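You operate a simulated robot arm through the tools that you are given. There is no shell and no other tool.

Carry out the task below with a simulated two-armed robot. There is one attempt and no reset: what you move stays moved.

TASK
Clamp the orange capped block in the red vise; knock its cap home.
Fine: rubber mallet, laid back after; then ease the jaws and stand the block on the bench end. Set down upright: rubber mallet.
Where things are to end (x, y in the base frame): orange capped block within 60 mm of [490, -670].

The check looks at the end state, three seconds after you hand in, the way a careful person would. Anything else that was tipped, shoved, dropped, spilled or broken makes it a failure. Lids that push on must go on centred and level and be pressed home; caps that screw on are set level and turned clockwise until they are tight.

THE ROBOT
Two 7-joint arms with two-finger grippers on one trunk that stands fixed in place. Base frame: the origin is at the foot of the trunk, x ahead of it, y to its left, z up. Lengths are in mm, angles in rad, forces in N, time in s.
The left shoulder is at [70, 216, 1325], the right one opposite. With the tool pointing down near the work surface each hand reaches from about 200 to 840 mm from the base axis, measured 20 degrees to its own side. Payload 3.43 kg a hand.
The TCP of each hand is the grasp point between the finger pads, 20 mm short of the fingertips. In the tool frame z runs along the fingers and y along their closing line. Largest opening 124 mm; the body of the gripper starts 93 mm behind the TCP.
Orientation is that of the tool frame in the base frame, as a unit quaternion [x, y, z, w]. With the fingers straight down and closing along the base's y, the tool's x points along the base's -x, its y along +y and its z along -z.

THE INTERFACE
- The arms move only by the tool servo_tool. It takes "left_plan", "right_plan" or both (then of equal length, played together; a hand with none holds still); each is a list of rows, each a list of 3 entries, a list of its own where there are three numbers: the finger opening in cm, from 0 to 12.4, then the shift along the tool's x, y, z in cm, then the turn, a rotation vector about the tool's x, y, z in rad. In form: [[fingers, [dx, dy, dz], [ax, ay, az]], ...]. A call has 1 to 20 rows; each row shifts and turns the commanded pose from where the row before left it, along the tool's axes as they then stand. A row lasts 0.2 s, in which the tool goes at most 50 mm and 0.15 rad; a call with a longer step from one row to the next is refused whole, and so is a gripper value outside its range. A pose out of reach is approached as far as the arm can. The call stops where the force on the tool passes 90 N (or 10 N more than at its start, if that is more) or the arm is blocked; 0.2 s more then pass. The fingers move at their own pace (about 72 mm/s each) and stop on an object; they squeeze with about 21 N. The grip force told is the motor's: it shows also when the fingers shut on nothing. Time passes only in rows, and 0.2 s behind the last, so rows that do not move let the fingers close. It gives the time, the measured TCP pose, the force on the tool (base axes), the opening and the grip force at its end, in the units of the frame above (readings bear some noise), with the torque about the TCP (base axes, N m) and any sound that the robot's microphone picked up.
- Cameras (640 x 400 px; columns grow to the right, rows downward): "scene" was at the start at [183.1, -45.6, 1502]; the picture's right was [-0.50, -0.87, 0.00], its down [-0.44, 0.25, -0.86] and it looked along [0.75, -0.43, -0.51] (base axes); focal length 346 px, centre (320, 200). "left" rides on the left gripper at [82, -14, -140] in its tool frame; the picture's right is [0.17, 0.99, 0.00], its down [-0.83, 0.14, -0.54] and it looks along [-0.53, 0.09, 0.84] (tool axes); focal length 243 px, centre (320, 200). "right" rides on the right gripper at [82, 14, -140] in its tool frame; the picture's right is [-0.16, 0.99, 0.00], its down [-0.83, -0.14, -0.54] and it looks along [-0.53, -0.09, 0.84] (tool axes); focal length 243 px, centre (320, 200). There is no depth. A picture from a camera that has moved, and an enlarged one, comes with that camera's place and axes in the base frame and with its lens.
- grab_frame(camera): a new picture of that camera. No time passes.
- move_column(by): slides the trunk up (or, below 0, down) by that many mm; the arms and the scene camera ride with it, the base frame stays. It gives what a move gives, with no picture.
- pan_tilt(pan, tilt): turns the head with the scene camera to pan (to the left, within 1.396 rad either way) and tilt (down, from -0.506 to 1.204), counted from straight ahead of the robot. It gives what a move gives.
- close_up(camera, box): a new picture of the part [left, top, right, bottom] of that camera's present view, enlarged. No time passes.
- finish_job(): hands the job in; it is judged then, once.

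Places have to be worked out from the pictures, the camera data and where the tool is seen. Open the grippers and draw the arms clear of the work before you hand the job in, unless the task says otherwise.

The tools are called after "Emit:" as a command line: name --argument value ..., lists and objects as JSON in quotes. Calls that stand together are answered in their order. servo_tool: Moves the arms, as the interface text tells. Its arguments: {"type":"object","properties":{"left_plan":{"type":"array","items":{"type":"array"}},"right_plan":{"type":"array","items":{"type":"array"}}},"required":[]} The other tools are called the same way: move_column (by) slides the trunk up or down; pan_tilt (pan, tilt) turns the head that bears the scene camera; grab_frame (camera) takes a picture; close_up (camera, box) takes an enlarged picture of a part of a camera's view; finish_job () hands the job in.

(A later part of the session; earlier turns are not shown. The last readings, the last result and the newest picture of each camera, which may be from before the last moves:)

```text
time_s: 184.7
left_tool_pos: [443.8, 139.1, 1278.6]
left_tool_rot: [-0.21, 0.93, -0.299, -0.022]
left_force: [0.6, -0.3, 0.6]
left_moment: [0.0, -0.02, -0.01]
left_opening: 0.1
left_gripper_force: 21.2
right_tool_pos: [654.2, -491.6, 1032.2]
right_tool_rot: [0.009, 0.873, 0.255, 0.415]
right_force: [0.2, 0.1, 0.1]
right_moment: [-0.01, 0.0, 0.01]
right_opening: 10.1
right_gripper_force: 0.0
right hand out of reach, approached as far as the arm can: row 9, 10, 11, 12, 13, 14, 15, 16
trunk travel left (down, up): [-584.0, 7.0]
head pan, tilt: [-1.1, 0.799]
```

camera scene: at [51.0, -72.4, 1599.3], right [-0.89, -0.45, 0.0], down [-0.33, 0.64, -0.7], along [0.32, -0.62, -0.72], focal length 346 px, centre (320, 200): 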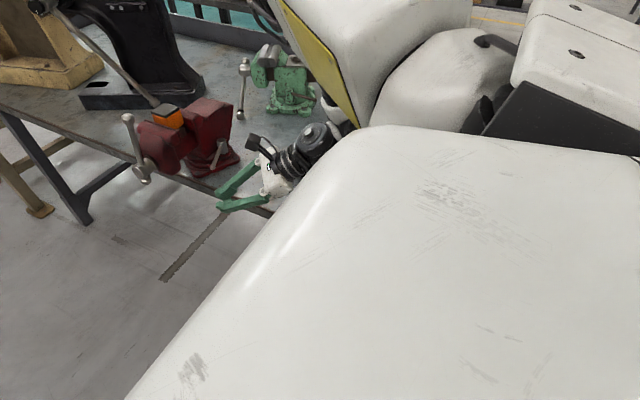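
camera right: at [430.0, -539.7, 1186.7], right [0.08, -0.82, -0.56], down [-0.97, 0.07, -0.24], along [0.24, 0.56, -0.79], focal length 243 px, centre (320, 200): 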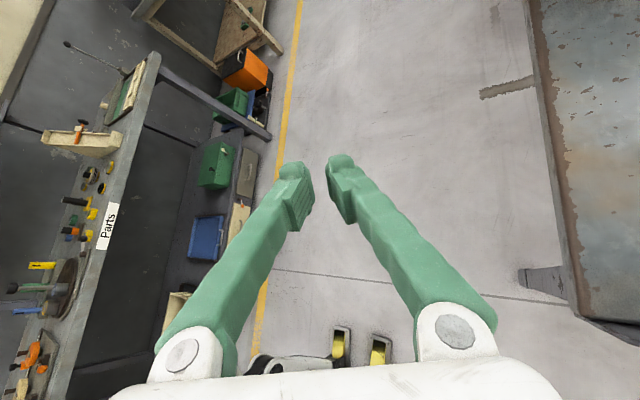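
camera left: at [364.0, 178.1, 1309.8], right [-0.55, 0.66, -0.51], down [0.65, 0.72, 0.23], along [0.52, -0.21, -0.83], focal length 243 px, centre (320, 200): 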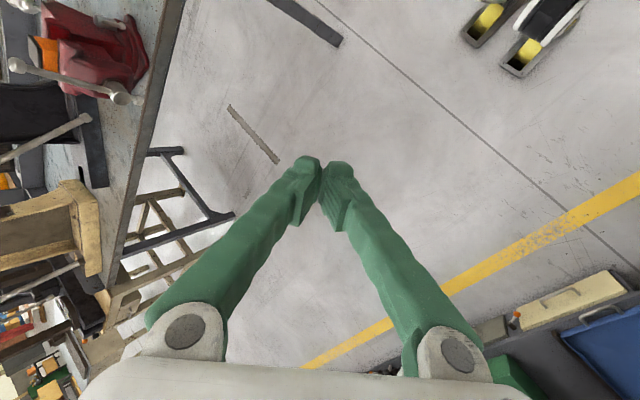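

The tool is back on the standard roll, at (654, -492, 1032). Now I align it to point straight along +x, level.

Emit:
servo_tool --right_plan '[[1, [0, 0, -1], [0.059, -0.11, -0.0635]], [1, [0, 0, -1], [0.059, -0.11, -0.0635]], [1, [0, 0, 0], [0.059, -0.11, -0.0635]], [1, [0, 0, 0], [0.059, -0.11, -0.0635]], [1, [0, 0, 0], [0.059, -0.11, -0.0635]], [1, [0, 0, 0], [0.059, -0.11, -0.0635]], [1, [0, 0, 0], [0, 0, 0]]]'

Emit:
pan_tilt --pan -0.522 --tilt 0.531

Emit:
grab_frame --camera "scene"

Emit:
grab_frame --camera "right"

```text
time_s: 186.3
left_tool_pos: [443.9, 141.5, 1277.3]
left_tool_rot: [-0.211, 0.93, -0.3, -0.022]
left_force: [0.6, 0.0, 0.1]
left_moment: [0.02, 0.02, 0.0]
left_opening: 0.0
left_gripper_force: 21.2
right_tool_pos: [643.4, -499.9, 1038.4]
right_tool_rot: [-0.001, 0.709, 0.002, 0.705]
right_force: [0.2, 0.0, 0.5]
right_moment: [-0.03, 0.01, 0.0]
right_opening: 10.0
right_gripper_force: 0.0
right hand out of reach, approached as far as the arm can: row 1
trunk travel left (down, up): [-584.0, 7.0]
head pan, tilt: [-1.1, 0.799]
```

```text
time_s: 187.3
left_tool_pos: [444.7, 140.3, 1276.7]
left_tool_rot: [-0.212, 0.93, -0.299, -0.023]
left_force: [-0.7, 0.6, -0.6]
left_moment: [0.0, 0.0, 0.02]
left_opening: 0.0
left_gripper_force: 21.2
right_tool_pos: [643.0, -500.3, 1038.4]
right_tool_rot: [-0.002, 0.709, 0.003, 0.705]
right_force: [-0.6, 0.3, 0.3]
right_moment: [0.03, 0.0, 0.0]
right_opening: 10.1
right_gripper_force: 0.1
trunk travel left (down, up): [-584.0, 7.0]
head pan, tilt: [-0.522, 0.531]
```

```text
taken
camera scene: at [92.6, -45.9, 1622.3], right [-0.5, -0.87, 0.0], down [-0.44, 0.25, -0.86], along [0.75, -0.43, -0.51], focal length 346 px, centre (320, 200)
```

scene: 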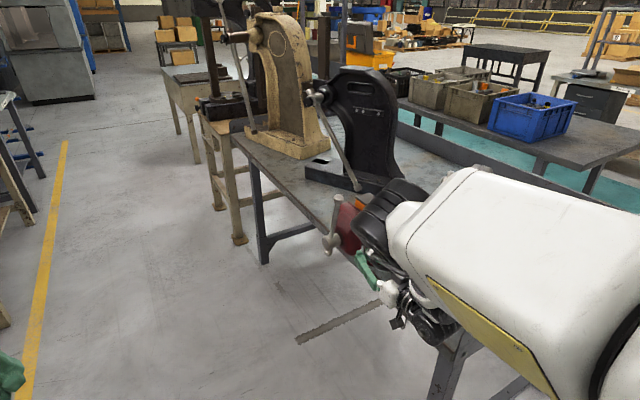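

```text
taken
camera right: at [502.1, -488.2, 957.3], right [-0.01, 0.99, 0.17], down [-0.53, -0.14, 0.83], along [0.85, -0.08, 0.53], focal length 243 px, centre (320, 200)
```

right: 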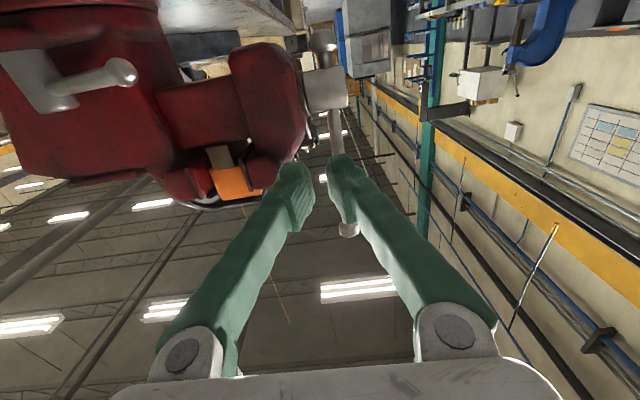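

Everything is undisturbed and the hand is level, pointing +x, with a good posture. Now I raise it to z of about 1125 behind the bar, ready to push it toward +x.

Emit:
servo_tool --right_plan '[[1, [-2.9, 0.6, 0.8], [0, 0, 0]], [1, [-2.9, 0.6, 1.0], [0, 0, 0]], [1, [-2.9, 0.5, 1.0], [0, 0, 0]], [1, [0, 0, 0], [0, 0, 0]]]'

Emit:
grab_frame --camera "right"

Emit:
close_up --camera "scene" --box '[290, 170, 430, 290]'

```text
time_s: 188.3
left_tool_pos: [444.8, 139.3, 1278.1]
left_tool_rot: [-0.211, 0.93, -0.299, -0.024]
left_force: [-1.0, 0.5, 0.8]
left_moment: [-0.03, -0.01, 0.01]
left_opening: 0.0
left_gripper_force: 20.9
right_tool_pos: [671.1, -483.9, 1124.6]
right_tool_rot: [-0.002, 0.71, 0.003, 0.705]
right_force: [-0.6, -1.0, -0.3]
right_moment: [-0.04, 0.02, -0.02]
right_opening: 10.0
right_gripper_force: 0.1
trunk travel left (down, up): [-584.0, 7.0]
head pan, tilt: [-0.522, 0.531]
```

```text
taken
camera right: at [530.5, -471.1, 1044.0], right [-0.01, 0.99, 0.17], down [-0.53, -0.14, 0.83], along [0.85, -0.08, 0.52], focal length 243 px, centre (320, 200)
```

right: 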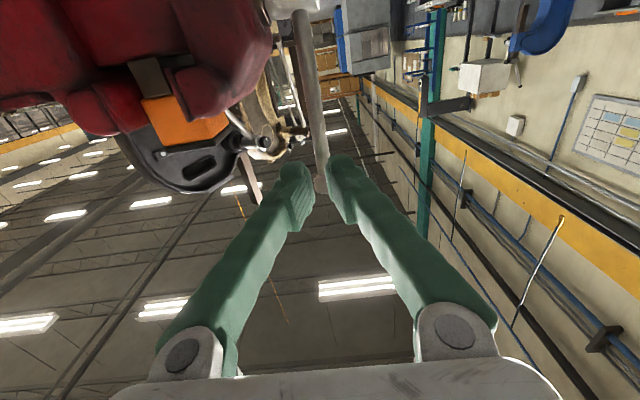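

```text
3.33 times, centred on (360, 230) of scene
camera zoom: at [92.8, -45.8, 1622.3], right [-0.5, -0.87, 0.0], down [-0.44, 0.25, -0.86], along [0.75, -0.43, -0.51], focal length 1152 px, centre (187, 100)
```

zoom: 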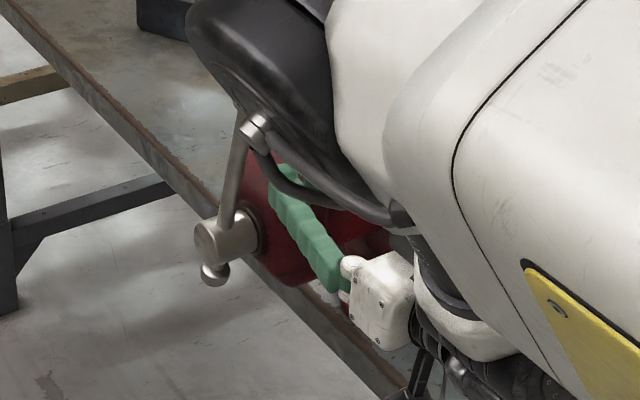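

The bar is right ahead of the fingertip notch. I'll push it toward +x along its arc, to loosen.

Emit:
servo_tool --right_plan '[[1, [0, 0.05, 3.2], [0, 0, 0]], [1, [0, 0.05, 3.0], [0, 0, 0]], [1, [-0.3, 0, 2.2], [0, 0, 0]], [1, [0, 0, 2.3], [0, 0, 0]], [1, [0.3, 0, 2.3], [0, 0, 0]], [1, [0, 0, 0], [0, 0, 0]]]'

Emit:
grab_frame --camera "right"

Emit:
close_up --camera "scene" --box '[290, 170, 430, 290]'

```text
time_s: 189.7
left_tool_pos: [442.7, 138.9, 1279.1]
left_tool_rot: [-0.21, 0.931, -0.299, -0.021]
left_force: [-0.7, -0.1, -0.4]
left_moment: [-0.01, -0.03, 0.05]
left_opening: 0.1
left_gripper_force: 20.4
right_tool_pos: [802.3, -480.6, 1123.4]
right_tool_rot: [-0.001, 0.709, 0.002, 0.706]
right_force: [-0.3, 0.2, 0.2]
right_moment: [0.03, 0.0, 0.0]
right_opening: 9.8
right_gripper_force: 0.1
right hand out of reach, approached as far as the arm can: row 2
trunk travel left (down, up): [-584.0, 7.0]
head pan, tilt: [-0.522, 0.531]
```

```text
taken
camera right: at [661.5, -467.5, 1042.6], right [-0.01, 0.99, 0.17], down [-0.53, -0.15, 0.83], along [0.85, -0.08, 0.53], focal length 243 px, centre (320, 200)
```

right: 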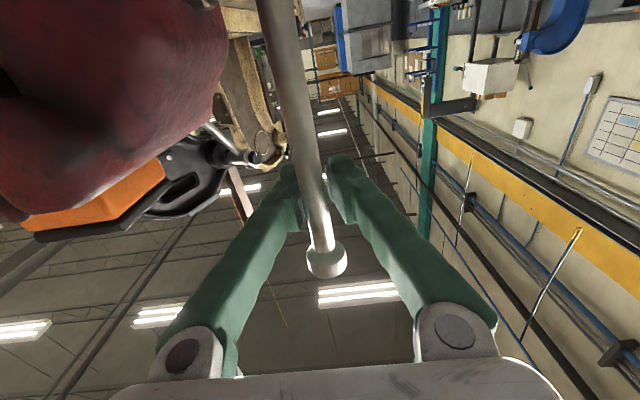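

```text
3.33 times, centred on (360, 230) of scene
camera zoom: at [91.2, -46.3, 1622.5], right [-0.5, -0.87, 0.0], down [-0.44, 0.25, -0.86], along [0.75, -0.43, -0.51], focal length 1152 px, centre (187, 100)
```

zoom: 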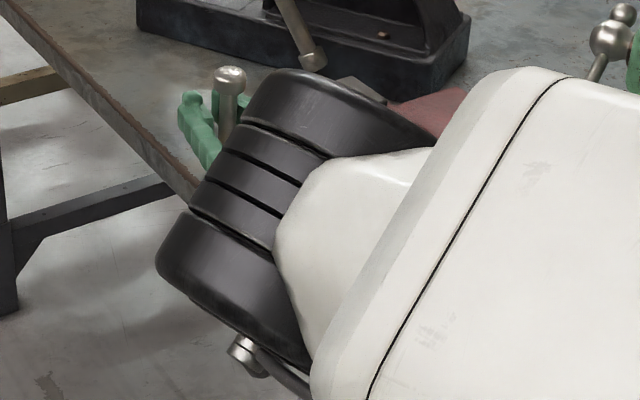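

The bar is only about 8 mm thick and slipped through the 10 mm notch. I'll open, back out, and retry with a narrow 4 mm notch.

Emit:
servo_tool --right_plan '[[6, [0, 0, 0], [0, 0, 0]], [6, [0, 0, 0], [0, 0, 0]], [6, [0, 0, -3.5], [0, 0, 0]], [6, [0, 0, -4], [0, 0, 0]], [6, [0, 0, -4], [0, 0, 0]], [0.4, [0, -0.3, 0], [0, 0, 0]], [0.4, [0, 0, 0], [0, 0, 0]], [0.4, [0, 0, 0], [0, 0, 0]], [0.4, [0, 0, 0], [0, 0, 0]]]'

Emit:
grab_frame --camera "right"

```text
time_s: 191.7
left_tool_pos: [443.9, 140.4, 1278.2]
left_tool_rot: [-0.211, 0.93, -0.299, -0.023]
left_force: [0.3, -0.5, 0.4]
left_moment: [0.03, 0.0, -0.01]
left_opening: 0.2
left_gripper_force: 21.4
right_tool_pos: [687.0, -485.1, 1125.0]
right_tool_rot: [-0.002, 0.71, 0.003, 0.705]
right_force: [0.5, -0.6, 0.9]
right_moment: [-0.01, 0.0, 0.04]
right_opening: 4.2
right_gripper_force: 0.0
trunk travel left (down, up): [-584.0, 7.0]
head pan, tilt: [-0.522, 0.531]
```

```text
taken
camera right: at [545.3, -472.5, 1044.0], right [-0.01, 0.99, 0.17], down [-0.53, -0.14, 0.83], along [0.85, -0.08, 0.53], focal length 243 px, centre (320, 200)
```

right: 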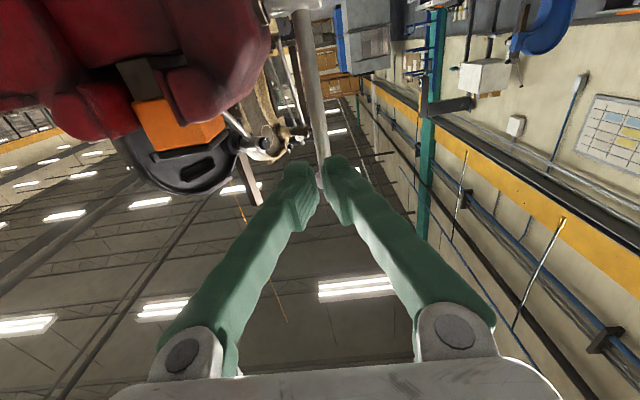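

The narrow notch lines up with the bar, so I'll push again.

Emit:
servo_tool --right_plan '[[0.4, [0, 0, 2.5], [0, 0, 0]], [0.4, [0, 0, 1.8], [0, 0, 0]], [0.4, [-0.2, 0, 1.8], [0, 0, 0]], [0.4, [-0.1, 0, 1.8], [0, 0, 0]], [0.4, [0, 0, 0], [0, 0, 0]]]'

Emit:
grab_frame --camera "right"

```text
time_s: 192.6
left_tool_pos: [443.1, 138.8, 1277.6]
left_tool_rot: [-0.211, 0.93, -0.299, -0.023]
left_force: [0.3, 0.8, 0.2]
left_moment: [0.02, 0.0, 0.0]
left_opening: 0.1
left_gripper_force: 20.8
right_tool_pos: [705.5, -534.7, 1056.6]
right_tool_rot: [0.131, 0.715, 0.018, 0.687]
right_force: [0.6, 0.1, 0.9]
right_moment: [0.01, 0.04, -0.01]
right_opening: 3.8
right_gripper_force: 0.0
trunk travel left (down, up): [-584.0, 7.0]
head pan, tilt: [-0.522, 0.531]
stopped in row 4 (right hand): the arm was blocked; the commanded pose is now the measured one
```

```text
taken
camera right: at [567.3, -481.1, 987.1], right [0.16, 0.92, 0.36], down [-0.54, -0.23, 0.81], along [0.83, -0.33, 0.45], focal length 243 px, centre (320, 200)
```

right: 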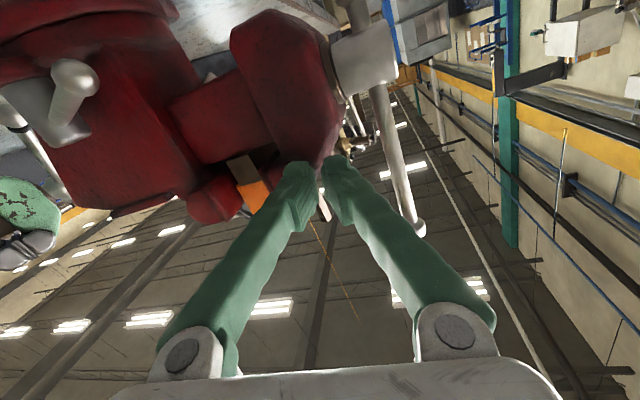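

The arm slipped into another branch again and the hand dropped, luckily without touching anything. I'll back away from the vise and restore the trunk height used earlier for this move (shoulder near 1215), in stages.

Emit:
servo_tool --right_plan '[[0.4, [0, 0, -2.5], [0, 0, 0]], [0.4, [0, 0, -3], [0, 0, 0]], [0.4, [0, 0, 0], [0, 0, 0]]]'

Emit:
grab_frame --camera "scene"

```text
time_s: 193.2
left_tool_pos: [442.4, 138.2, 1279.4]
left_tool_rot: [-0.211, 0.93, -0.299, -0.022]
left_force: [-0.7, -0.4, 1.3]
left_moment: [0.05, 0.0, -0.01]
left_opening: 0.0
left_gripper_force: 21.1
right_tool_pos: [601.5, -617.3, 1033.4]
right_tool_rot: [0.271, 0.68, -0.009, 0.682]
right_force: [-0.7, -0.8, 0.9]
right_moment: [-0.02, -0.06, 0.05]
right_opening: 4.1
right_gripper_force: 0.1
trunk travel left (down, up): [-584.0, 7.0]
head pan, tilt: [-0.522, 0.531]
stopped in row 2 (right hand): the arm was blocked; the commanded pose is now the measured one
```

```text
taken
camera scene: at [90.6, -47.5, 1622.6], right [-0.5, -0.87, 0.0], down [-0.44, 0.25, -0.86], along [0.75, -0.43, -0.51], focal length 346 px, centre (320, 200)
```

scene: 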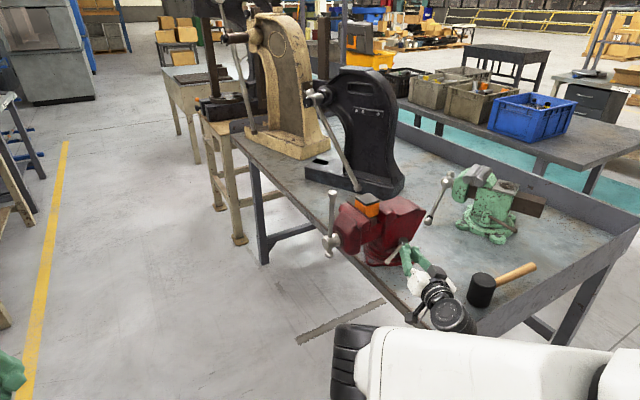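

The elbow flipped forward-left again. What made the arm reliable before was having the elbow to the right. I'll bring the hand back into the free zone near the body and point the tool to the left there to force the elbow to the right side.

Emit:
servo_tool --right_plan '[[0.4, [-2.5, 1.0, -2.0], [0, 0, 0]], [0.4, [0.3, 0.73, -3.6], [0, 0, 0]], [0.4, [0.56, 0.73, -3.6], [0, 0, 0]], [0.4, [0.56, 0.73, -3.6], [0, 0, 0]], [0.4, [0, 0, 0], [0, 0, 0]]]'

Emit:
grab_frame --camera "scene"

```text
time_s: 193.7
left_tool_pos: [441.1, 136.9, 1279.2]
left_tool_rot: [-0.21, 0.931, -0.299, -0.02]
left_force: [-1.3, -0.4, -0.1]
left_moment: [0.07, -0.04, 0.07]
left_opening: 0.0
left_gripper_force: 21.4
right_tool_pos: [474.2, -703.4, 1026.3]
right_tool_rot: [0.416, 0.62, -0.06, 0.663]
right_force: [-0.6, -1.2, 0.9]
right_moment: [-0.01, 0.01, 0.1]
right_opening: 4.0
right_gripper_force: 0.2
trunk travel left (down, up): [-584.0, 7.0]
head pan, tilt: [-0.522, 0.531]
stopped in row 2 (right hand): the arm was blocked; the commanded pose is now the measured one
```

```text
taken
camera scene: at [88.2, -48.5, 1622.7], right [-0.5, -0.87, 0.0], down [-0.44, 0.25, -0.86], along [0.75, -0.43, -0.5], focal length 346 px, centre (320, 200)
```

scene: 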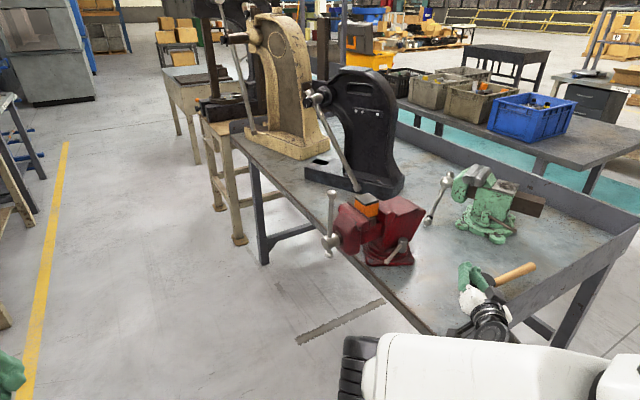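

The hand swung toward the mallet's area but is still about 50 mm above it. I'll test a small straight-up move.

Emit:
servo_tool --right_plan '[[0.4, [-1.2, 0.5, -0.2], [0, 0, 0]], [0.4, [0, 0, 0], [0, 0, 0]]]'

Emit:
grab_frame --camera "scene"

Emit:
grab_frame --camera "right"

```text
time_s: 194.3
left_tool_pos: [443.2, 137.7, 1279.7]
left_tool_rot: [-0.211, 0.93, -0.3, -0.022]
left_force: [-0.7, -0.6, 0.2]
left_moment: [0.02, 0.0, 0.01]
left_opening: 0.0
left_gripper_force: 20.9
right_tool_pos: [417.7, -728.8, 1008.8]
right_tool_rot: [0.481, 0.592, -0.078, 0.642]
right_force: [-0.2, -0.4, -0.2]
right_moment: [-0.01, -0.02, 0.07]
right_opening: 3.8
right_gripper_force: 0.0
trunk travel left (down, up): [-584.0, 7.0]
head pan, tilt: [-0.522, 0.531]
stopped in row 2 (right hand): the arm was blocked; the commanded pose is now the measured one
```

```text
taken
camera scene: at [90.6, -47.3, 1622.6], right [-0.5, -0.87, 0.0], down [-0.44, 0.25, -0.86], along [0.75, -0.43, -0.51], focal length 346 px, centre (320, 200)
```

scene: 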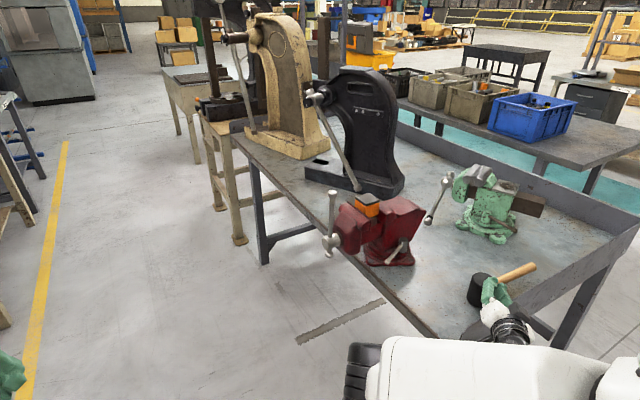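

```text
taken
camera right: at [354.1, -584.1, 970.4], right [0.61, 0.44, 0.66], down [-0.7, -0.08, 0.71], along [0.36, -0.9, 0.26], focal length 243 px, centre (320, 200)
```

right: 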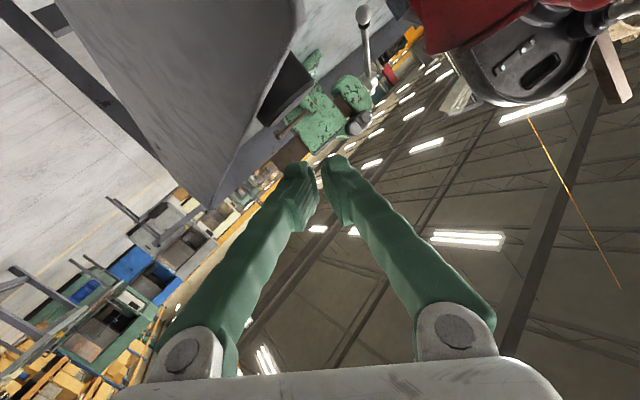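

I'll guide it along its natural swing, back in -x away from the mallet, with small feasible steps.

Emit:
servo_tool --right_plan '[[0.4, [-1.05, -1.1, -4.3], [0, 0, 0]], [0.4, [-1.05, -1.1, -4.3], [0, 0, 0]], [0.4, [0, 0, 0], [0, 0, 0]]]'

Emit:
grab_frame --camera "scene"

```text
time_s: 194.8
left_tool_pos: [435.7, 139.2, 1281.3]
left_tool_rot: [-0.21, 0.93, -0.3, -0.019]
left_force: [-1.1, -0.3, 1.2]
left_moment: [0.08, -0.11, 0.06]
left_opening: 0.0
left_gripper_force: 21.2
right_tool_pos: [162.1, -747.9, 946.6]
right_tool_rot: [0.631, 0.502, -0.178, 0.563]
right_force: [-2.8, 0.3, -0.8]
right_moment: [-0.09, -0.11, 0.3]
right_opening: 4.2
right_gripper_force: 0.1
trunk travel left (down, up): [-584.0, 7.0]
head pan, tilt: [-0.522, 0.531]
stopped in row 2 (right hand): the arm was blocked; the commanded pose is now the measured one
```

```text
taken
camera scene: at [83.0, -47.2, 1623.1], right [-0.5, -0.87, 0.0], down [-0.43, 0.25, -0.86], along [0.75, -0.43, -0.5], focal length 346 px, centre (320, 200)
```

scene: 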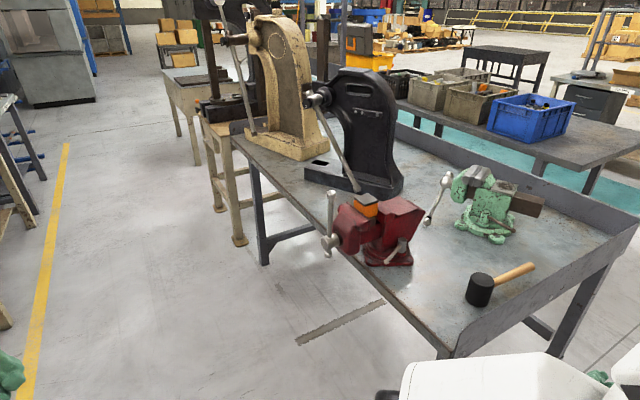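

The hand is now out on the robot's right side in free space, and everything on the bench is untouched. From here I'll bring it forward and turn the tool in small feasible steps.

Emit:
servo_tool --right_plan '[[0.4, [0, 0, 0], [-0.1, 0.067, -0.038]], [0.4, [0, 0, 0], [-0.1, 0.067, -0.038]], [0.4, [0, 0, 0], [-0.1, 0.067, -0.038]], [0.4, [0, 0, 0], [0, 0, 0]]]'

Emit:
pan_tilt --pan -1.39 --tilt 0.7

Emit:
grab_frame --camera "scene"

```text
time_s: 195.2
left_tool_pos: [437.1, 140.3, 1281.9]
left_tool_rot: [-0.209, 0.93, -0.301, -0.019]
left_force: [-1.2, 0.0, 0.6]
left_moment: [0.01, -0.14, 0.08]
left_opening: 0.0
left_gripper_force: 20.9
right_tool_pos: [5.1, -688.8, 874.6]
right_tool_rot: [0.712, 0.467, -0.191, 0.489]
right_force: [-1.2, 0.0, -0.4]
right_moment: [-0.05, -0.11, 0.15]
right_opening: 3.7
right_gripper_force: 0.0
trunk travel left (down, up): [-584.0, 7.0]
head pan, tilt: [-0.522, 0.531]
stopped in row 2 (right hand): the arm was blocked; the commanded pose is now the measured one
```

```text
time_s: 196.4
left_tool_pos: [443.3, 138.7, 1277.6]
left_tool_rot: [-0.211, 0.93, -0.3, -0.023]
left_force: [0.1, -0.4, -0.9]
left_moment: [-0.01, 0.01, -0.01]
left_opening: 0.0
left_gripper_force: 21.1
right_tool_pos: [10.1, -688.1, 873.3]
right_tool_rot: [0.711, 0.469, -0.193, 0.487]
right_force: [0.1, -0.1, 0.1]
right_moment: [0.0, 0.0, -0.01]
right_opening: 4.1
right_gripper_force: 0.2
trunk travel left (down, up): [-584.0, 7.0]
head pan, tilt: [-1.389, 0.7]
```

```text
taken
camera scene: at [28.9, -84.3, 1607.6], right [-0.98, -0.18, 0.0], down [-0.12, 0.63, -0.77], along [0.14, -0.75, -0.64], focal length 346 px, centre (320, 200)
```

scene: 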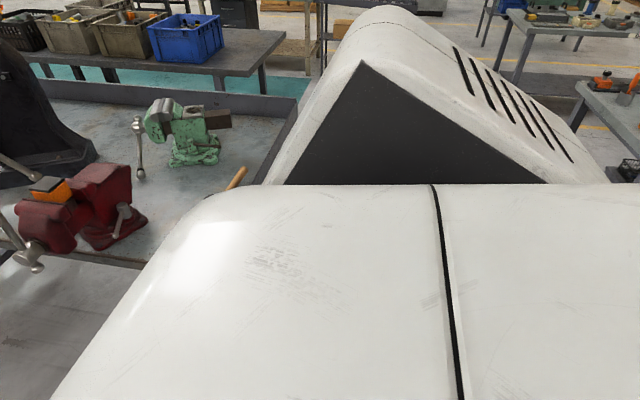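

The upper arm now points out to the right, so the elbow is on the right side as wanted. I'll test whether the hand follows a forward turn now.

Emit:
servo_tool --right_plan '[[0.4, [0, 0, 0], [-0.08, 0.06, -0.05]], [0.4, [0, 0, 0], [-0.08, 0.06, -0.05]], [0.4, [0, 0, 0], [-0.08, 0.06, -0.05]], [0.4, [0, 0, 0], [0, 0, 0]]]'

Emit:
grab_frame --camera "scene"

Emit:
grab_frame --camera "right"

```text
time_s: 197.0
left_tool_pos: [444.8, 139.7, 1277.5]
left_tool_rot: [-0.21, 0.931, -0.299, -0.023]
left_force: [-0.3, -0.3, -0.4]
left_moment: [0.0, 0.03, 0.0]
left_opening: 0.0
left_gripper_force: 21.0
right_tool_pos: [3.6, -685.1, 871.0]
right_tool_rot: [0.734, 0.415, -0.155, 0.514]
right_force: [-0.5, 0.8, 0.2]
right_moment: [0.0, 0.0, -0.01]
right_opening: 4.4
right_gripper_force: 0.1
trunk travel left (down, up): [-584.0, 7.0]
head pan, tilt: [-1.389, 0.7]
stopped in row 2 (right hand): the arm was blocked; the commanded pose is now the measured one
```

```text
taken
camera scene: at [30.2, -84.7, 1607.5], right [-0.98, -0.18, 0.0], down [-0.12, 0.63, -0.76], along [0.14, -0.75, -0.64], focal length 346 px, centre (320, 200)
```

scene: 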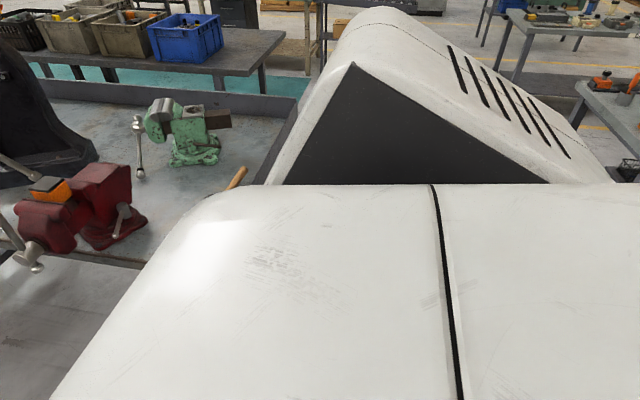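

```text
taken
camera right: at [36.4, -526.7, 885.9], right [0.66, -0.2, 0.73], down [-0.72, 0.12, 0.69], along [-0.22, -0.97, -0.06], focal length 243 px, centre (320, 200)
```

right: 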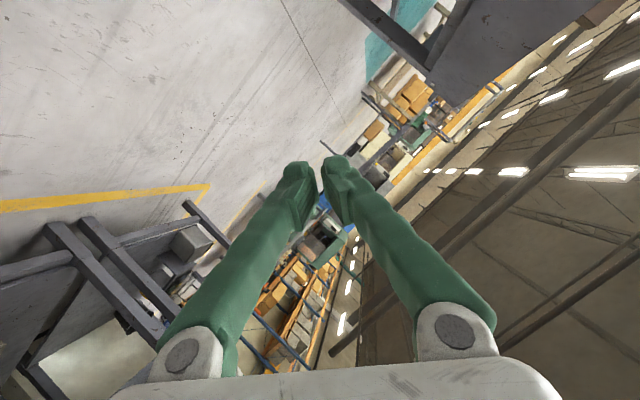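

Blocked in that direction. I'll try turning the tool downward instead.

Emit:
servo_tool --right_plan '[[0.4, [0, 0, 0], [0.097, 0.101, 0]], [0.4, [0, 0, 0], [0.097, 0.101, 0]], [0.4, [0, 0, 0], [0.097, 0.101, 0]], [0.4, [0, 0, 0], [0.097, 0.101, 0]], [0.4, [0, 0, 0], [0.097, 0.101, 0]], [0.4, [0, 0, 0], [0.097, 0.101, 0]], [0.4, [0, 0, 0], [0, 0, 0]]]'

Emit:
grab_frame --camera "right"

Emit:
grab_frame --camera "scene"

```text
time_s: 197.5
left_tool_pos: [442.8, 139.1, 1278.6]
left_tool_rot: [-0.212, 0.93, -0.3, -0.023]
left_force: [-0.2, 0.1, 0.7]
left_moment: [0.03, 0.01, 0.03]
left_opening: 0.2
left_gripper_force: 21.0
right_tool_pos: [-81.4, -670.6, 870.1]
right_tool_rot: [0.826, 0.334, -0.176, 0.419]
right_force: [0.1, 0.3, 0.0]
right_moment: [0.05, 0.03, 0.02]
right_opening: 4.0
right_gripper_force: 0.0
trunk travel left (down, up): [-584.0, 7.0]
head pan, tilt: [-1.389, 0.7]
stopped in row 2 (right hand): the arm was blocked; the commanded pose is now the measured one
```

```text
taken
camera right: at [-12.1, -530.1, 912.4], right [0.57, -0.49, 0.66], down [-0.68, 0.16, 0.71], along [-0.45, -0.86, -0.24], focal length 243 px, centre (320, 200)
```

right: 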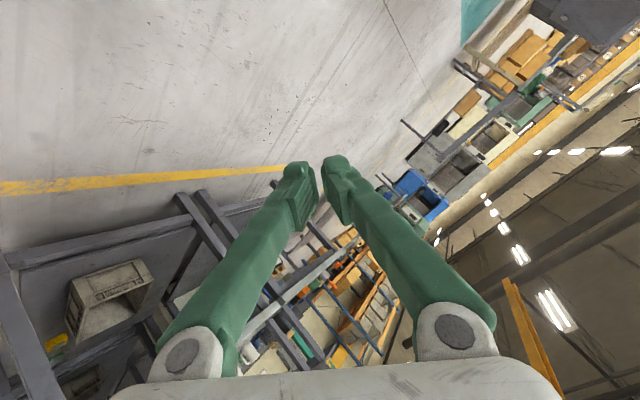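

```text
taken
camera scene: at [29.3, -84.3, 1607.6], right [-0.98, -0.18, 0.0], down [-0.12, 0.63, -0.76], along [0.14, -0.75, -0.64], focal length 346 px, centre (320, 200)
```

scene: 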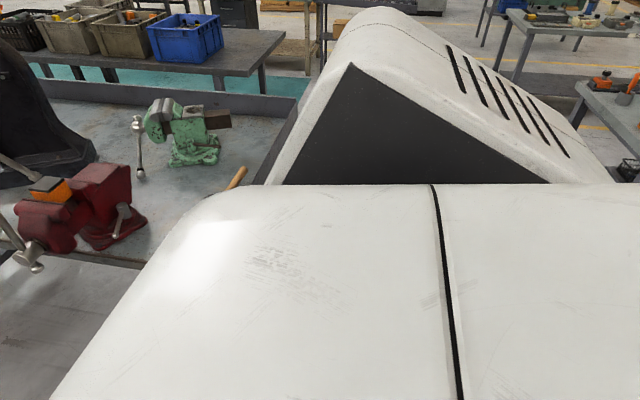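

The arm is turning backward at the shoulder in free space. I'll try steering to the flipped tool-down orientation, which this branch tracked smoothly before.

Emit:
servo_tool --right_plan '[[0.4, [0, 0, 0], [0.089, 0.037, 0.071]], [0.4, [0, 0, 0], [0.089, 0.037, 0.071]], [0.4, [0, 0, 0], [0.089, 0.037, 0.071]], [0.4, [0, 0, 0], [0, 0, 0]]]'

```text
time_s: 198.1
left_tool_pos: [444.6, 138.5, 1278.2]
left_tool_rot: [-0.211, 0.93, -0.301, -0.023]
left_force: [0.2, -0.7, -0.8]
left_moment: [0.03, 0.01, -0.03]
left_opening: 0.0
left_gripper_force: 21.1
right_tool_pos: [-158.7, -621.7, 856.5]
right_tool_rot: [0.914, 0.195, -0.179, 0.307]
right_force: [-0.1, 0.9, 0.6]
right_moment: [-0.01, 0.05, 0.01]
right_opening: 3.8
right_gripper_force: 0.0
trunk travel left (down, up): [-584.0, 7.0]
head pan, tilt: [-1.389, 0.7]
stopped in row 3 (right hand): the arm was blocked; the commanded pose is now the measured one
```

Orientation is improving. I'll continue.

Emit:
servo_tool --right_plan '[[0.4, [0, 0, 0], [0.091, 0.053, 0.058]], [0.4, [0, 0, 0], [0.091, 0.053, 0.058]], [0.4, [0, 0, 0], [0.091, 0.053, 0.058]], [0.4, [0, 0, 0], [0.091, 0.053, 0.058]], [0.4, [0, 0, 0], [0, 0, 0]]]'

Emit:
grab_frame --camera "scene"

```text
time_s: 198.8
left_tool_pos: [444.5, 139.4, 1277.4]
left_tool_rot: [-0.211, 0.93, -0.299, -0.023]
left_force: [0.1, -0.1, -1.1]
left_moment: [0.05, -0.03, 0.01]
left_opening: 0.0
left_gripper_force: 20.7
right_tool_pos: [-217.5, -541.1, 835.9]
right_tool_rot: [0.971, 0.051, -0.148, 0.179]
right_force: [0.3, 0.0, 0.0]
right_moment: [0.01, 0.03, -0.03]
right_opening: 4.0
right_gripper_force: 0.1
trunk travel left (down, up): [-584.0, 7.0]
head pan, tilt: [-1.389, 0.7]
stopped in row 3 (right hand): the arm was blocked; the commanded pose is now the measured one
```

```text
taken
camera scene: at [29.1, -84.4, 1607.5], right [-0.98, -0.18, 0.0], down [-0.12, 0.63, -0.76], along [0.14, -0.75, -0.64], focal length 346 px, centre (320, 200)
```

scene: 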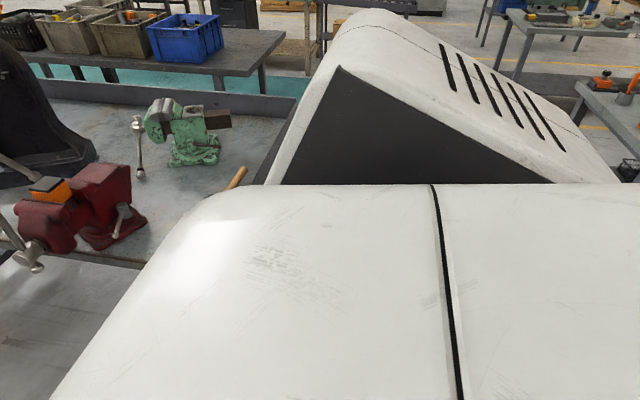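

The hand is near tool-down now, behind the right hip. I'll try bringing it forward.

Emit:
servo_tool --right_plan '[[0.4, [2.8, 0.45, -0.8], [0, 0, 0]], [0.4, [4.0, 0.65, -1.15], [0, 0, 0]], [0.4, [4.0, 0.65, -1.15], [0, 0, 0]], [0.4, [4.0, 0.65, -1.15], [0, 0, 0]], [0.4, [0, 0, 0], [0, 0, 0]]]'

Emit:
grab_frame --camera "scene"

```text
time_s: 199.4
left_tool_pos: [443.8, 139.1, 1278.5]
left_tool_rot: [-0.211, 0.93, -0.3, -0.023]
left_force: [-0.2, 0.3, -0.3]
left_moment: [0.02, 0.02, -0.01]
left_opening: 0.1
left_gripper_force: 21.2
right_tool_pos: [-240.9, -527.1, 863.2]
right_tool_rot: [0.959, -0.094, -0.19, 0.189]
right_force: [-0.6, 0.2, -0.2]
right_moment: [0.0, -0.02, 0.02]
right_opening: 4.2
right_gripper_force: 0.1
trunk travel left (down, up): [-584.0, 7.0]
head pan, tilt: [-1.389, 0.7]
stopped in row 3 (right hand): the arm was blocked; the commanded pose is now the measured one
```

```text
taken
camera scene: at [29.2, -84.0, 1607.5], right [-0.98, -0.18, 0.0], down [-0.12, 0.63, -0.77], along [0.14, -0.75, -0.64], focal length 346 px, centre (320, 200)
```

scene: 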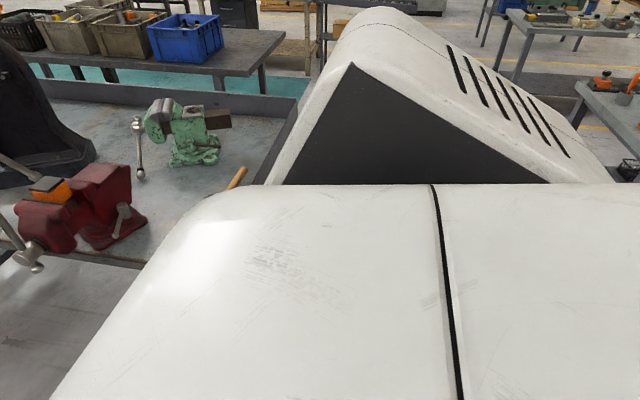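

I'll probe which directions track: a 30 mm upward move first.

Emit:
servo_tool --right_plan '[[0.4, [0, 0, -1.5], [0, 0, 0]], [0.4, [0, 0, -1.5], [0, 0, 0]], [0.4, [0, 0, 0], [0, 0, 0]]]'

Emit:
servo_tool --right_plan '[[0.4, [0, -2, 0], [0, 0, 0]], [0.4, [0, -2, 0], [0, 0, 0]], [0.4, [0, 0, 0], [0, 0, 0]]]'

Emit:
servo_tool --right_plan '[[0.4, [0, 0, 0], [0, 0, -0.12]], [0.4, [0, 0, 0], [0, 0, -0.12]], [0.4, [0, 0, 0], [0, 0, 0]]]'

```text
time_s: 200.2
left_tool_pos: [443.4, 140.2, 1278.0]
left_tool_rot: [-0.211, 0.93, -0.3, -0.021]
left_force: [0.3, -0.5, -0.1]
left_moment: [-0.01, -0.01, 0.01]
left_opening: 0.0
left_gripper_force: 21.1
right_tool_pos: [-237.3, -527.4, 896.8]
right_tool_rot: [0.952, -0.127, -0.189, 0.205]
right_force: [-0.6, 0.5, -0.4]
right_moment: [-0.04, 0.02, 0.0]
right_opening: 4.0
right_gripper_force: 0.0
trunk travel left (down, up): [-584.0, 7.0]
head pan, tilt: [-1.389, 0.7]
```

```text
time_s: 200.8
left_tool_pos: [442.8, 139.5, 1278.0]
left_tool_rot: [-0.211, 0.93, -0.301, -0.022]
left_force: [0.7, -0.2, -0.3]
left_moment: [-0.01, -0.01, 0.02]
left_opening: 0.1
left_gripper_force: 20.9
right_tool_pos: [-249.2, -548.3, 911.4]
right_tool_rot: [0.934, -0.153, -0.193, 0.259]
right_force: [-0.4, -0.2, 0.5]
right_moment: [0.05, -0.03, 0.01]
right_opening: 4.1
right_gripper_force: 0.1
trunk travel left (down, up): [-584.0, 7.0]
head pan, tilt: [-1.389, 0.7]
stopped in row 3 (right hand): the arm was blocked; the commanded pose is now the measured one
```

```text
time_s: 201.5
left_tool_pos: [444.4, 138.8, 1277.8]
left_tool_rot: [-0.211, 0.93, -0.3, -0.023]
left_force: [0.1, -0.7, -0.8]
left_moment: [0.04, 0.03, 0.03]
left_opening: 0.0
left_gripper_force: 20.3
right_tool_pos: [-279.5, -521.7, 916.1]
right_tool_rot: [0.937, -0.126, -0.232, 0.23]
right_force: [-0.4, 0.0, -0.2]
right_moment: [0.0, 0.0, -0.01]
right_opening: 3.9
right_gripper_force: 0.0
trunk travel left (down, up): [-584.0, 7.0]
head pan, tilt: [-1.389, 0.7]
stopped in row 3 (right hand): the arm was blocked; the commanded pose is now the measured one
```

Upward tracks well. I'll raise the hand substantially here, so that it can be swung forward at shoulder height.

Emit:
servo_tool --right_plan '[[0.4, [-1.2, 1.5, -2.4], [0, 0, 0]], [0.4, [-1.5, 1.96, -3.15], [0, 0, 0]], [0.4, [-1.5, 1.96, -3.15], [0, 0, 0]], [0.4, [-1.5, 1.96, -3.15], [0, 0, 0]], [0.4, [-1.5, 1.96, -3.15], [0, 0, 0]], [0.4, [0, 0, 0], [0, 0, 0]]]'

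Emit:
grab_frame --camera "scene"

Emit:
grab_frame --camera "right"

```text
time_s: 202.2
left_tool_pos: [443.6, 139.1, 1277.2]
left_tool_rot: [-0.212, 0.93, -0.3, -0.023]
left_force: [0.3, -0.2, 0.1]
left_moment: [0.01, -0.01, 0.01]
left_opening: 0.2
left_gripper_force: 20.8
right_tool_pos: [-288.3, -454.2, 961.5]
right_tool_rot: [0.917, -0.271, -0.209, 0.204]
right_force: [0.8, -0.1, -0.7]
right_moment: [-0.03, -0.05, 0.03]
right_opening: 3.8
right_gripper_force: 0.0
trunk travel left (down, up): [-584.0, 7.0]
head pan, tilt: [-1.389, 0.7]
stopped in row 3 (right hand): the arm was blocked; the commanded pose is now the measured one
```

```text
taken
camera scene: at [30.4, -84.0, 1607.5], right [-0.98, -0.18, 0.0], down [-0.12, 0.63, -0.76], along [0.14, -0.75, -0.64], focal length 346 px, centre (320, 200)
```

scene: 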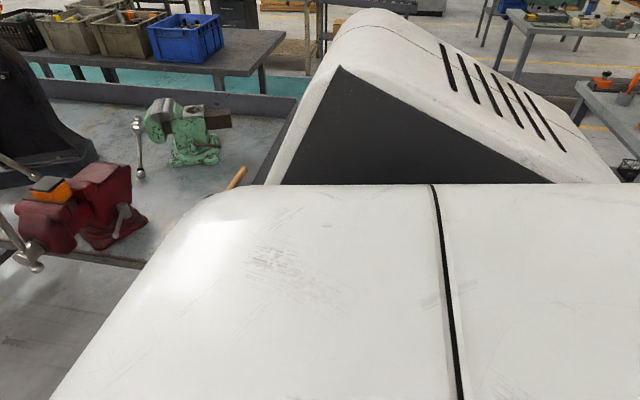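

```text
taken
camera right: at [-162.1, -476.2, 1060.9], right [-0.53, -0.66, 0.53], down [-0.31, 0.73, 0.61], along [-0.79, 0.16, -0.6], focal length 243 px, centre (320, 200)
```

right: 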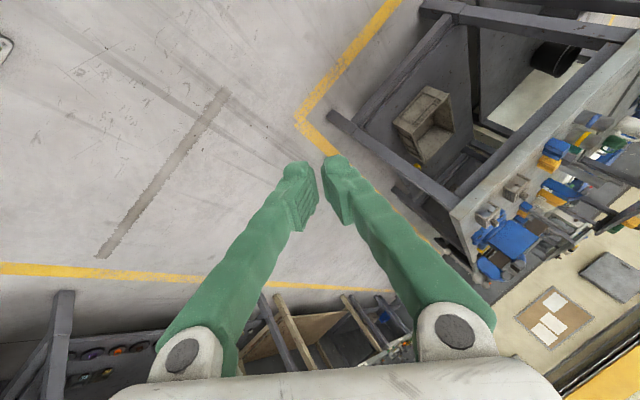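

The hand is behind the robot in free space. The surest way out is to retrace the poses it came through, in reverse, so I'll start with the first reverse segment.

Emit:
servo_tool --right_plan '[[0.4, [3.3, 0.13, 1.56], [-0.0123, 0.037, -0.092]], [0.4, [3.3, 0.13, 1.56], [-0.0123, 0.037, -0.092]], [0.4, [3.3, 0.13, 1.56], [-0.0123, 0.037, -0.092]], [0.4, [0, 0, 0], [0, 0, 0]]]'

```text
time_s: 203.1
left_tool_pos: [443.3, 139.8, 1277.9]
left_tool_rot: [-0.211, 0.93, -0.301, -0.023]
left_force: [0.3, 0.4, 0.5]
left_moment: [0.0, -0.04, 0.02]
left_opening: 0.0
left_gripper_force: 21.1
right_tool_pos: [-287.7, -489.0, 909.5]
right_tool_rot: [0.927, -0.225, -0.216, 0.208]
right_force: [1.2, 0.3, 0.2]
right_moment: [0.01, 0.0, 0.04]
right_opening: 4.1
right_gripper_force: 0.0
trunk travel left (down, up): [-584.0, 7.0]
head pan, tilt: [-1.389, 0.7]
stopped in row 4 (right hand): the arm was blocked; the commanded pose is now the measured one
```

Part of it worked. I'll move outward (-y) first, then forward.

Emit:
servo_tool --right_plan '[[0.4, [1.5, 2.0, 0.6], [0, 0, 0]], [0.4, [1.5, 2.0, 0.6], [0, 0, 0]], [0.4, [1.5, 2.0, 0.6], [0, 0, 0]], [0.4, [0, 0, 0], [0, 0, 0]]]'

Emit:
servo_tool --right_plan '[[0.4, [0, 0, 0], [-0.02, 0.05, -0.1]], [0.4, [0, 0, 0], [-0.02, 0.05, -0.1]], [0.4, [0, 0, 0], [-0.02, 0.05, -0.1]], [0.4, [0, 0, 0], [0, 0, 0]]]'

Emit:
grab_frame --camera "right"

```text
time_s: 203.7
left_tool_pos: [442.4, 139.6, 1278.5]
left_tool_rot: [-0.21, 0.93, -0.3, -0.022]
left_force: [0.4, 0.1, 1.1]
left_moment: [-0.02, -0.04, 0.03]
left_opening: 0.1
left_gripper_force: 20.9
right_tool_pos: [-328.3, -425.7, 900.7]
right_tool_rot: [0.905, -0.313, -0.246, 0.154]
right_force: [0.7, 0.9, 1.0]
right_moment: [-0.03, 0.03, -0.02]
right_opening: 3.8
right_gripper_force: 0.1
trunk travel left (down, up): [-584.0, 7.0]
head pan, tilt: [-1.389, 0.7]
stopped in row 2 (right hand): the arm was blocked; the commanded pose is now the measured one
```

```text
time_s: 204.2
left_tool_pos: [443.9, 138.5, 1278.2]
left_tool_rot: [-0.21, 0.93, -0.3, -0.022]
left_force: [-0.2, -1.2, -0.3]
left_moment: [0.04, -0.03, -0.01]
left_opening: 0.0
left_gripper_force: 21.1
right_tool_pos: [-308.4, -502.1, 913.8]
right_tool_rot: [0.893, -0.341, -0.178, 0.234]
right_force: [-0.4, 0.4, 0.8]
right_moment: [0.01, -0.02, -0.02]
right_opening: 4.0
right_gripper_force: 0.1
right hand out of reach, approached as far as the arm can: row 2
trunk travel left (down, up): [-584.0, 7.0]
head pan, tilt: [-1.389, 0.7]
stopped in row 2 (right hand): the arm was blocked; the commanded pose is now the measured one
```

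```text
taken
camera right: at [-192.1, -528.0, 1023.2], right [-0.64, -0.53, 0.56], down [-0.25, 0.83, 0.5], along [-0.73, 0.18, -0.66], focal length 243 px, centre (320, 200)
```

right: 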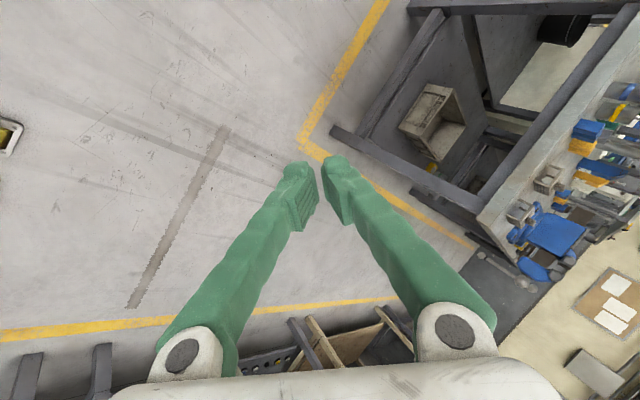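

I'll try rising again from here, in small steps.

Emit:
servo_tool --right_plan '[[0.4, [-0.3, 1.1, -1.7], [0, 0, 0]], [0.4, [-0.3, 1.1, -1.7], [0, 0, 0]], [0.4, [-0.3, 1.1, -1.7], [0, 0, 0]], [0.4, [0, 0, 0], [0, 0, 0]]]'

Emit:
servo_tool --right_plan '[[0.4, [0, 0, -1.5], [0, 0, 0.1]], [0.4, [0, 0, -1.5], [0, 0, 0.1]], [0.4, [0, 0, -1.5], [0, 0, 0.1]], [0.4, [0, 0, 0], [0, 0, 0]]]'

```text
time_s: 204.9
left_tool_pos: [444.9, 138.4, 1278.4]
left_tool_rot: [-0.212, 0.93, -0.3, -0.023]
left_force: [0.0, 0.3, 0.3]
left_moment: [0.01, -0.01, -0.02]
left_opening: 0.0
left_gripper_force: 20.8
right_tool_pos: [-306.7, -461.0, 947.4]
right_tool_rot: [0.839, -0.472, -0.146, 0.23]
right_force: [-0.3, -0.6, 0.7]
right_moment: [0.01, -0.04, 0.02]
right_opening: 4.1
right_gripper_force: 0.1
trunk travel left (down, up): [-584.0, 7.0]
head pan, tilt: [-1.389, 0.7]
stopped in row 3 (right hand): the arm was blocked; the commanded pose is now the measured one
```

```text
time_s: 205.5
left_tool_pos: [444.8, 137.9, 1277.4]
left_tool_rot: [-0.21, 0.93, -0.3, -0.022]
left_force: [0.3, 0.9, 0.0]
left_moment: [-0.01, 0.01, 0.0]
left_opening: 0.0
left_gripper_force: 21.1
right_tool_pos: [-306.5, -438.4, 968.3]
right_tool_rot: [0.697, -0.662, -0.09, 0.261]
right_force: [-0.2, -0.3, -0.6]
right_moment: [-0.01, -0.01, 0.03]
right_opening: 4.0
right_gripper_force: 0.1
trunk travel left (down, up): [-584.0, 7.0]
head pan, tilt: [-1.389, 0.7]
stopped in row 2 (right hand): the arm was blocked; the commanded pose is now the measured one
```

The wrist roll is unwinding in one direction. I'll help it by commanding more roll the same way.

Emit:
servo_tool --right_plan '[[0.4, [0, 0, 0], [0, 0, 0.14]], [0.4, [0, 0, 0], [0, 0, 0.14]], [0.4, [0, 0, 0], [0, 0, 0.14]], [0.4, [0, 0, 0], [0, 0, 0.14]], [0.4, [0, 0, 0], [0, 0, 0.14]], [0.4, [0, 0, 0], [0, 0, 0.14]], [0.4, [0, 0, 0], [0, 0, 0]]]'

Emit:
servo_tool --right_plan '[[0.4, [0, 0, 0], [0, 0, 0.14]], [0.4, [0, 0, 0], [0, 0, 0.14]], [0.4, [0, 0, 0], [0, 0, 0.14]], [0.4, [0, 0, 0], [0, 0, 0.14]], [0.4, [0, 0, 0], [0, 0, 0]]]'

Emit:
grab_frame --camera "right"

Emit:
grab_frame --camera "scene"

```text
time_s: 206.4
left_tool_pos: [444.1, 138.8, 1276.7]
left_tool_rot: [-0.211, 0.93, -0.299, -0.022]
left_force: [0.2, 0.1, -0.2]
left_moment: [0.01, 0.03, -0.05]
left_opening: 0.0
left_gripper_force: 21.1
right_tool_pos: [-298.7, -403.0, 954.4]
right_tool_rot: [-0.435, 0.863, 0.015, -0.257]
right_force: [0.6, 0.7, -0.1]
right_moment: [-0.03, 0.04, 0.0]
right_opening: 4.2
right_gripper_force: 0.0
trunk travel left (down, up): [-584.0, 7.0]
head pan, tilt: [-1.389, 0.7]
stopped in row 4 (right hand): the arm was blocked; the commanded pose is now the measured one
```

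```text
time_s: 207.5
left_tool_pos: [443.6, 139.9, 1277.4]
left_tool_rot: [-0.21, 0.93, -0.3, -0.021]
left_force: [-0.8, -1.1, 0.1]
left_moment: [-0.04, 0.0, 0.01]
left_opening: 0.0
left_gripper_force: 21.2
right_tool_pos: [-284.1, -383.1, 941.8]
right_tool_rot: [-0.093, 0.966, -0.07, -0.23]
right_force: [-0.9, -0.5, 0.8]
right_moment: [0.0, 0.0, -0.01]
right_opening: 3.9
right_gripper_force: 0.1
trunk travel left (down, up): [-584.0, 7.0]
head pan, tilt: [-1.389, 0.7]
stopped in row 5 (right hand): the arm was blocked; the commanded pose is now the measured one
```

```text
taken
camera right: at [-299.0, -356.8, 1101.5], right [-0.06, 0.98, -0.17], down [0.99, 0.08, 0.11], along [0.12, -0.16, -0.98], focal length 243 px, centre (320, 200)
```

right: 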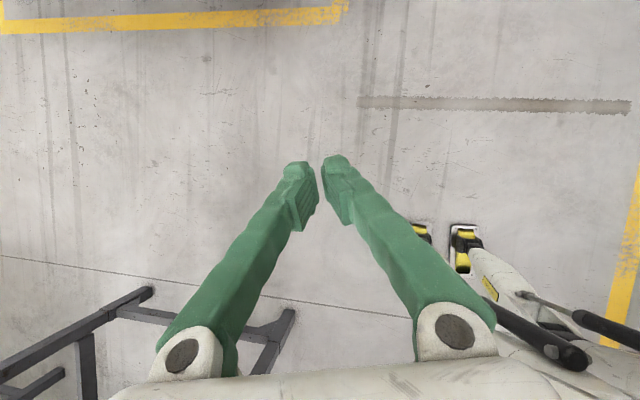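

```text
taken
camera scene: at [29.8, -84.4, 1607.5], right [-0.98, -0.18, 0.0], down [-0.12, 0.63, -0.76], along [0.14, -0.75, -0.64], focal length 346 px, centre (320, 200)
```

scene: 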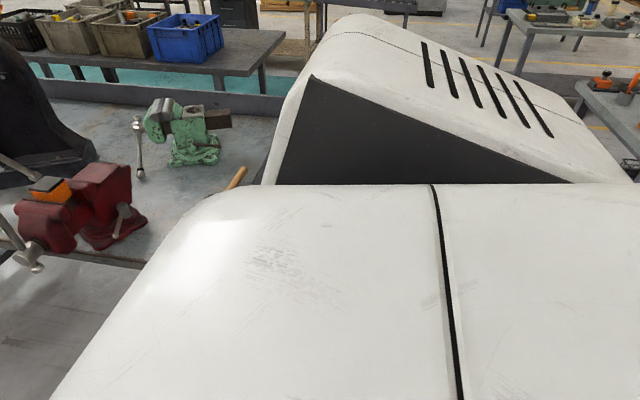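

The roll is back to standard, with the hand behind the right side. Now I'll bring it outward (-y) in small steps and check that it tracks.

Emit:
servo_tool --right_plan '[[0.4, [0.4, -2.4, 0.4], [0, 0, 0]], [0.4, [0.5, -3.0, 0.55], [0, 0, 0]], [0.4, [0.5, -3.0, 0.55], [0, 0, 0]], [0.4, [0, 0, 0], [0, 0, 0]]]'

Emit:
servo_tool --right_plan '[[0.4, [0, 0, 0], [0, -0.1, 0]], [0.4, [0, 0, 0], [0, -0.1, 0]], [0.4, [0, 0, 0], [0, -0.1, 0]], [0.4, [0, 0, 0], [0, 0, 0]]]'

```text
time_s: 208.0
left_tool_pos: [444.2, 138.6, 1277.8]
left_tool_rot: [-0.211, 0.93, -0.3, -0.022]
left_force: [-0.4, 0.0, -0.2]
left_moment: [0.01, 0.02, 0.01]
left_opening: 0.0
left_gripper_force: 20.9
right_tool_pos: [-295.7, -394.2, 946.9]
right_tool_rot: [0.069, 0.966, -0.111, -0.222]
right_force: [0.3, 1.1, -0.5]
right_moment: [0.0, -0.01, -0.01]
right_opening: 3.9
right_gripper_force: 0.1
right hand out of reach, approached as far as the arm can: row 2
trunk travel left (down, up): [-584.0, 7.0]
head pan, tilt: [-1.389, 0.7]
stopped in row 2 (right hand): the arm was blocked; the commanded pose is now the measured one
```

```text
time_s: 208.4
left_tool_pos: [444.6, 137.2, 1279.5]
left_tool_rot: [-0.211, 0.93, -0.3, -0.022]
left_force: [0.2, 0.0, -0.4]
left_moment: [0.02, 0.0, 0.05]
left_opening: 0.1
left_gripper_force: 21.0
right_tool_pos: [-259.4, -420.6, 932.3]
right_tool_rot: [0.175, 0.962, -0.174, -0.117]
right_force: [-0.2, -0.1, 0.1]
right_moment: [-0.02, 0.03, -0.02]
right_opening: 3.9
right_gripper_force: 0.1
trunk travel left (down, up): [-584.0, 7.0]
head pan, tilt: [-1.389, 0.7]
stopped in row 2 (right hand): the arm was blocked; the commanded pose is now the measured one
```

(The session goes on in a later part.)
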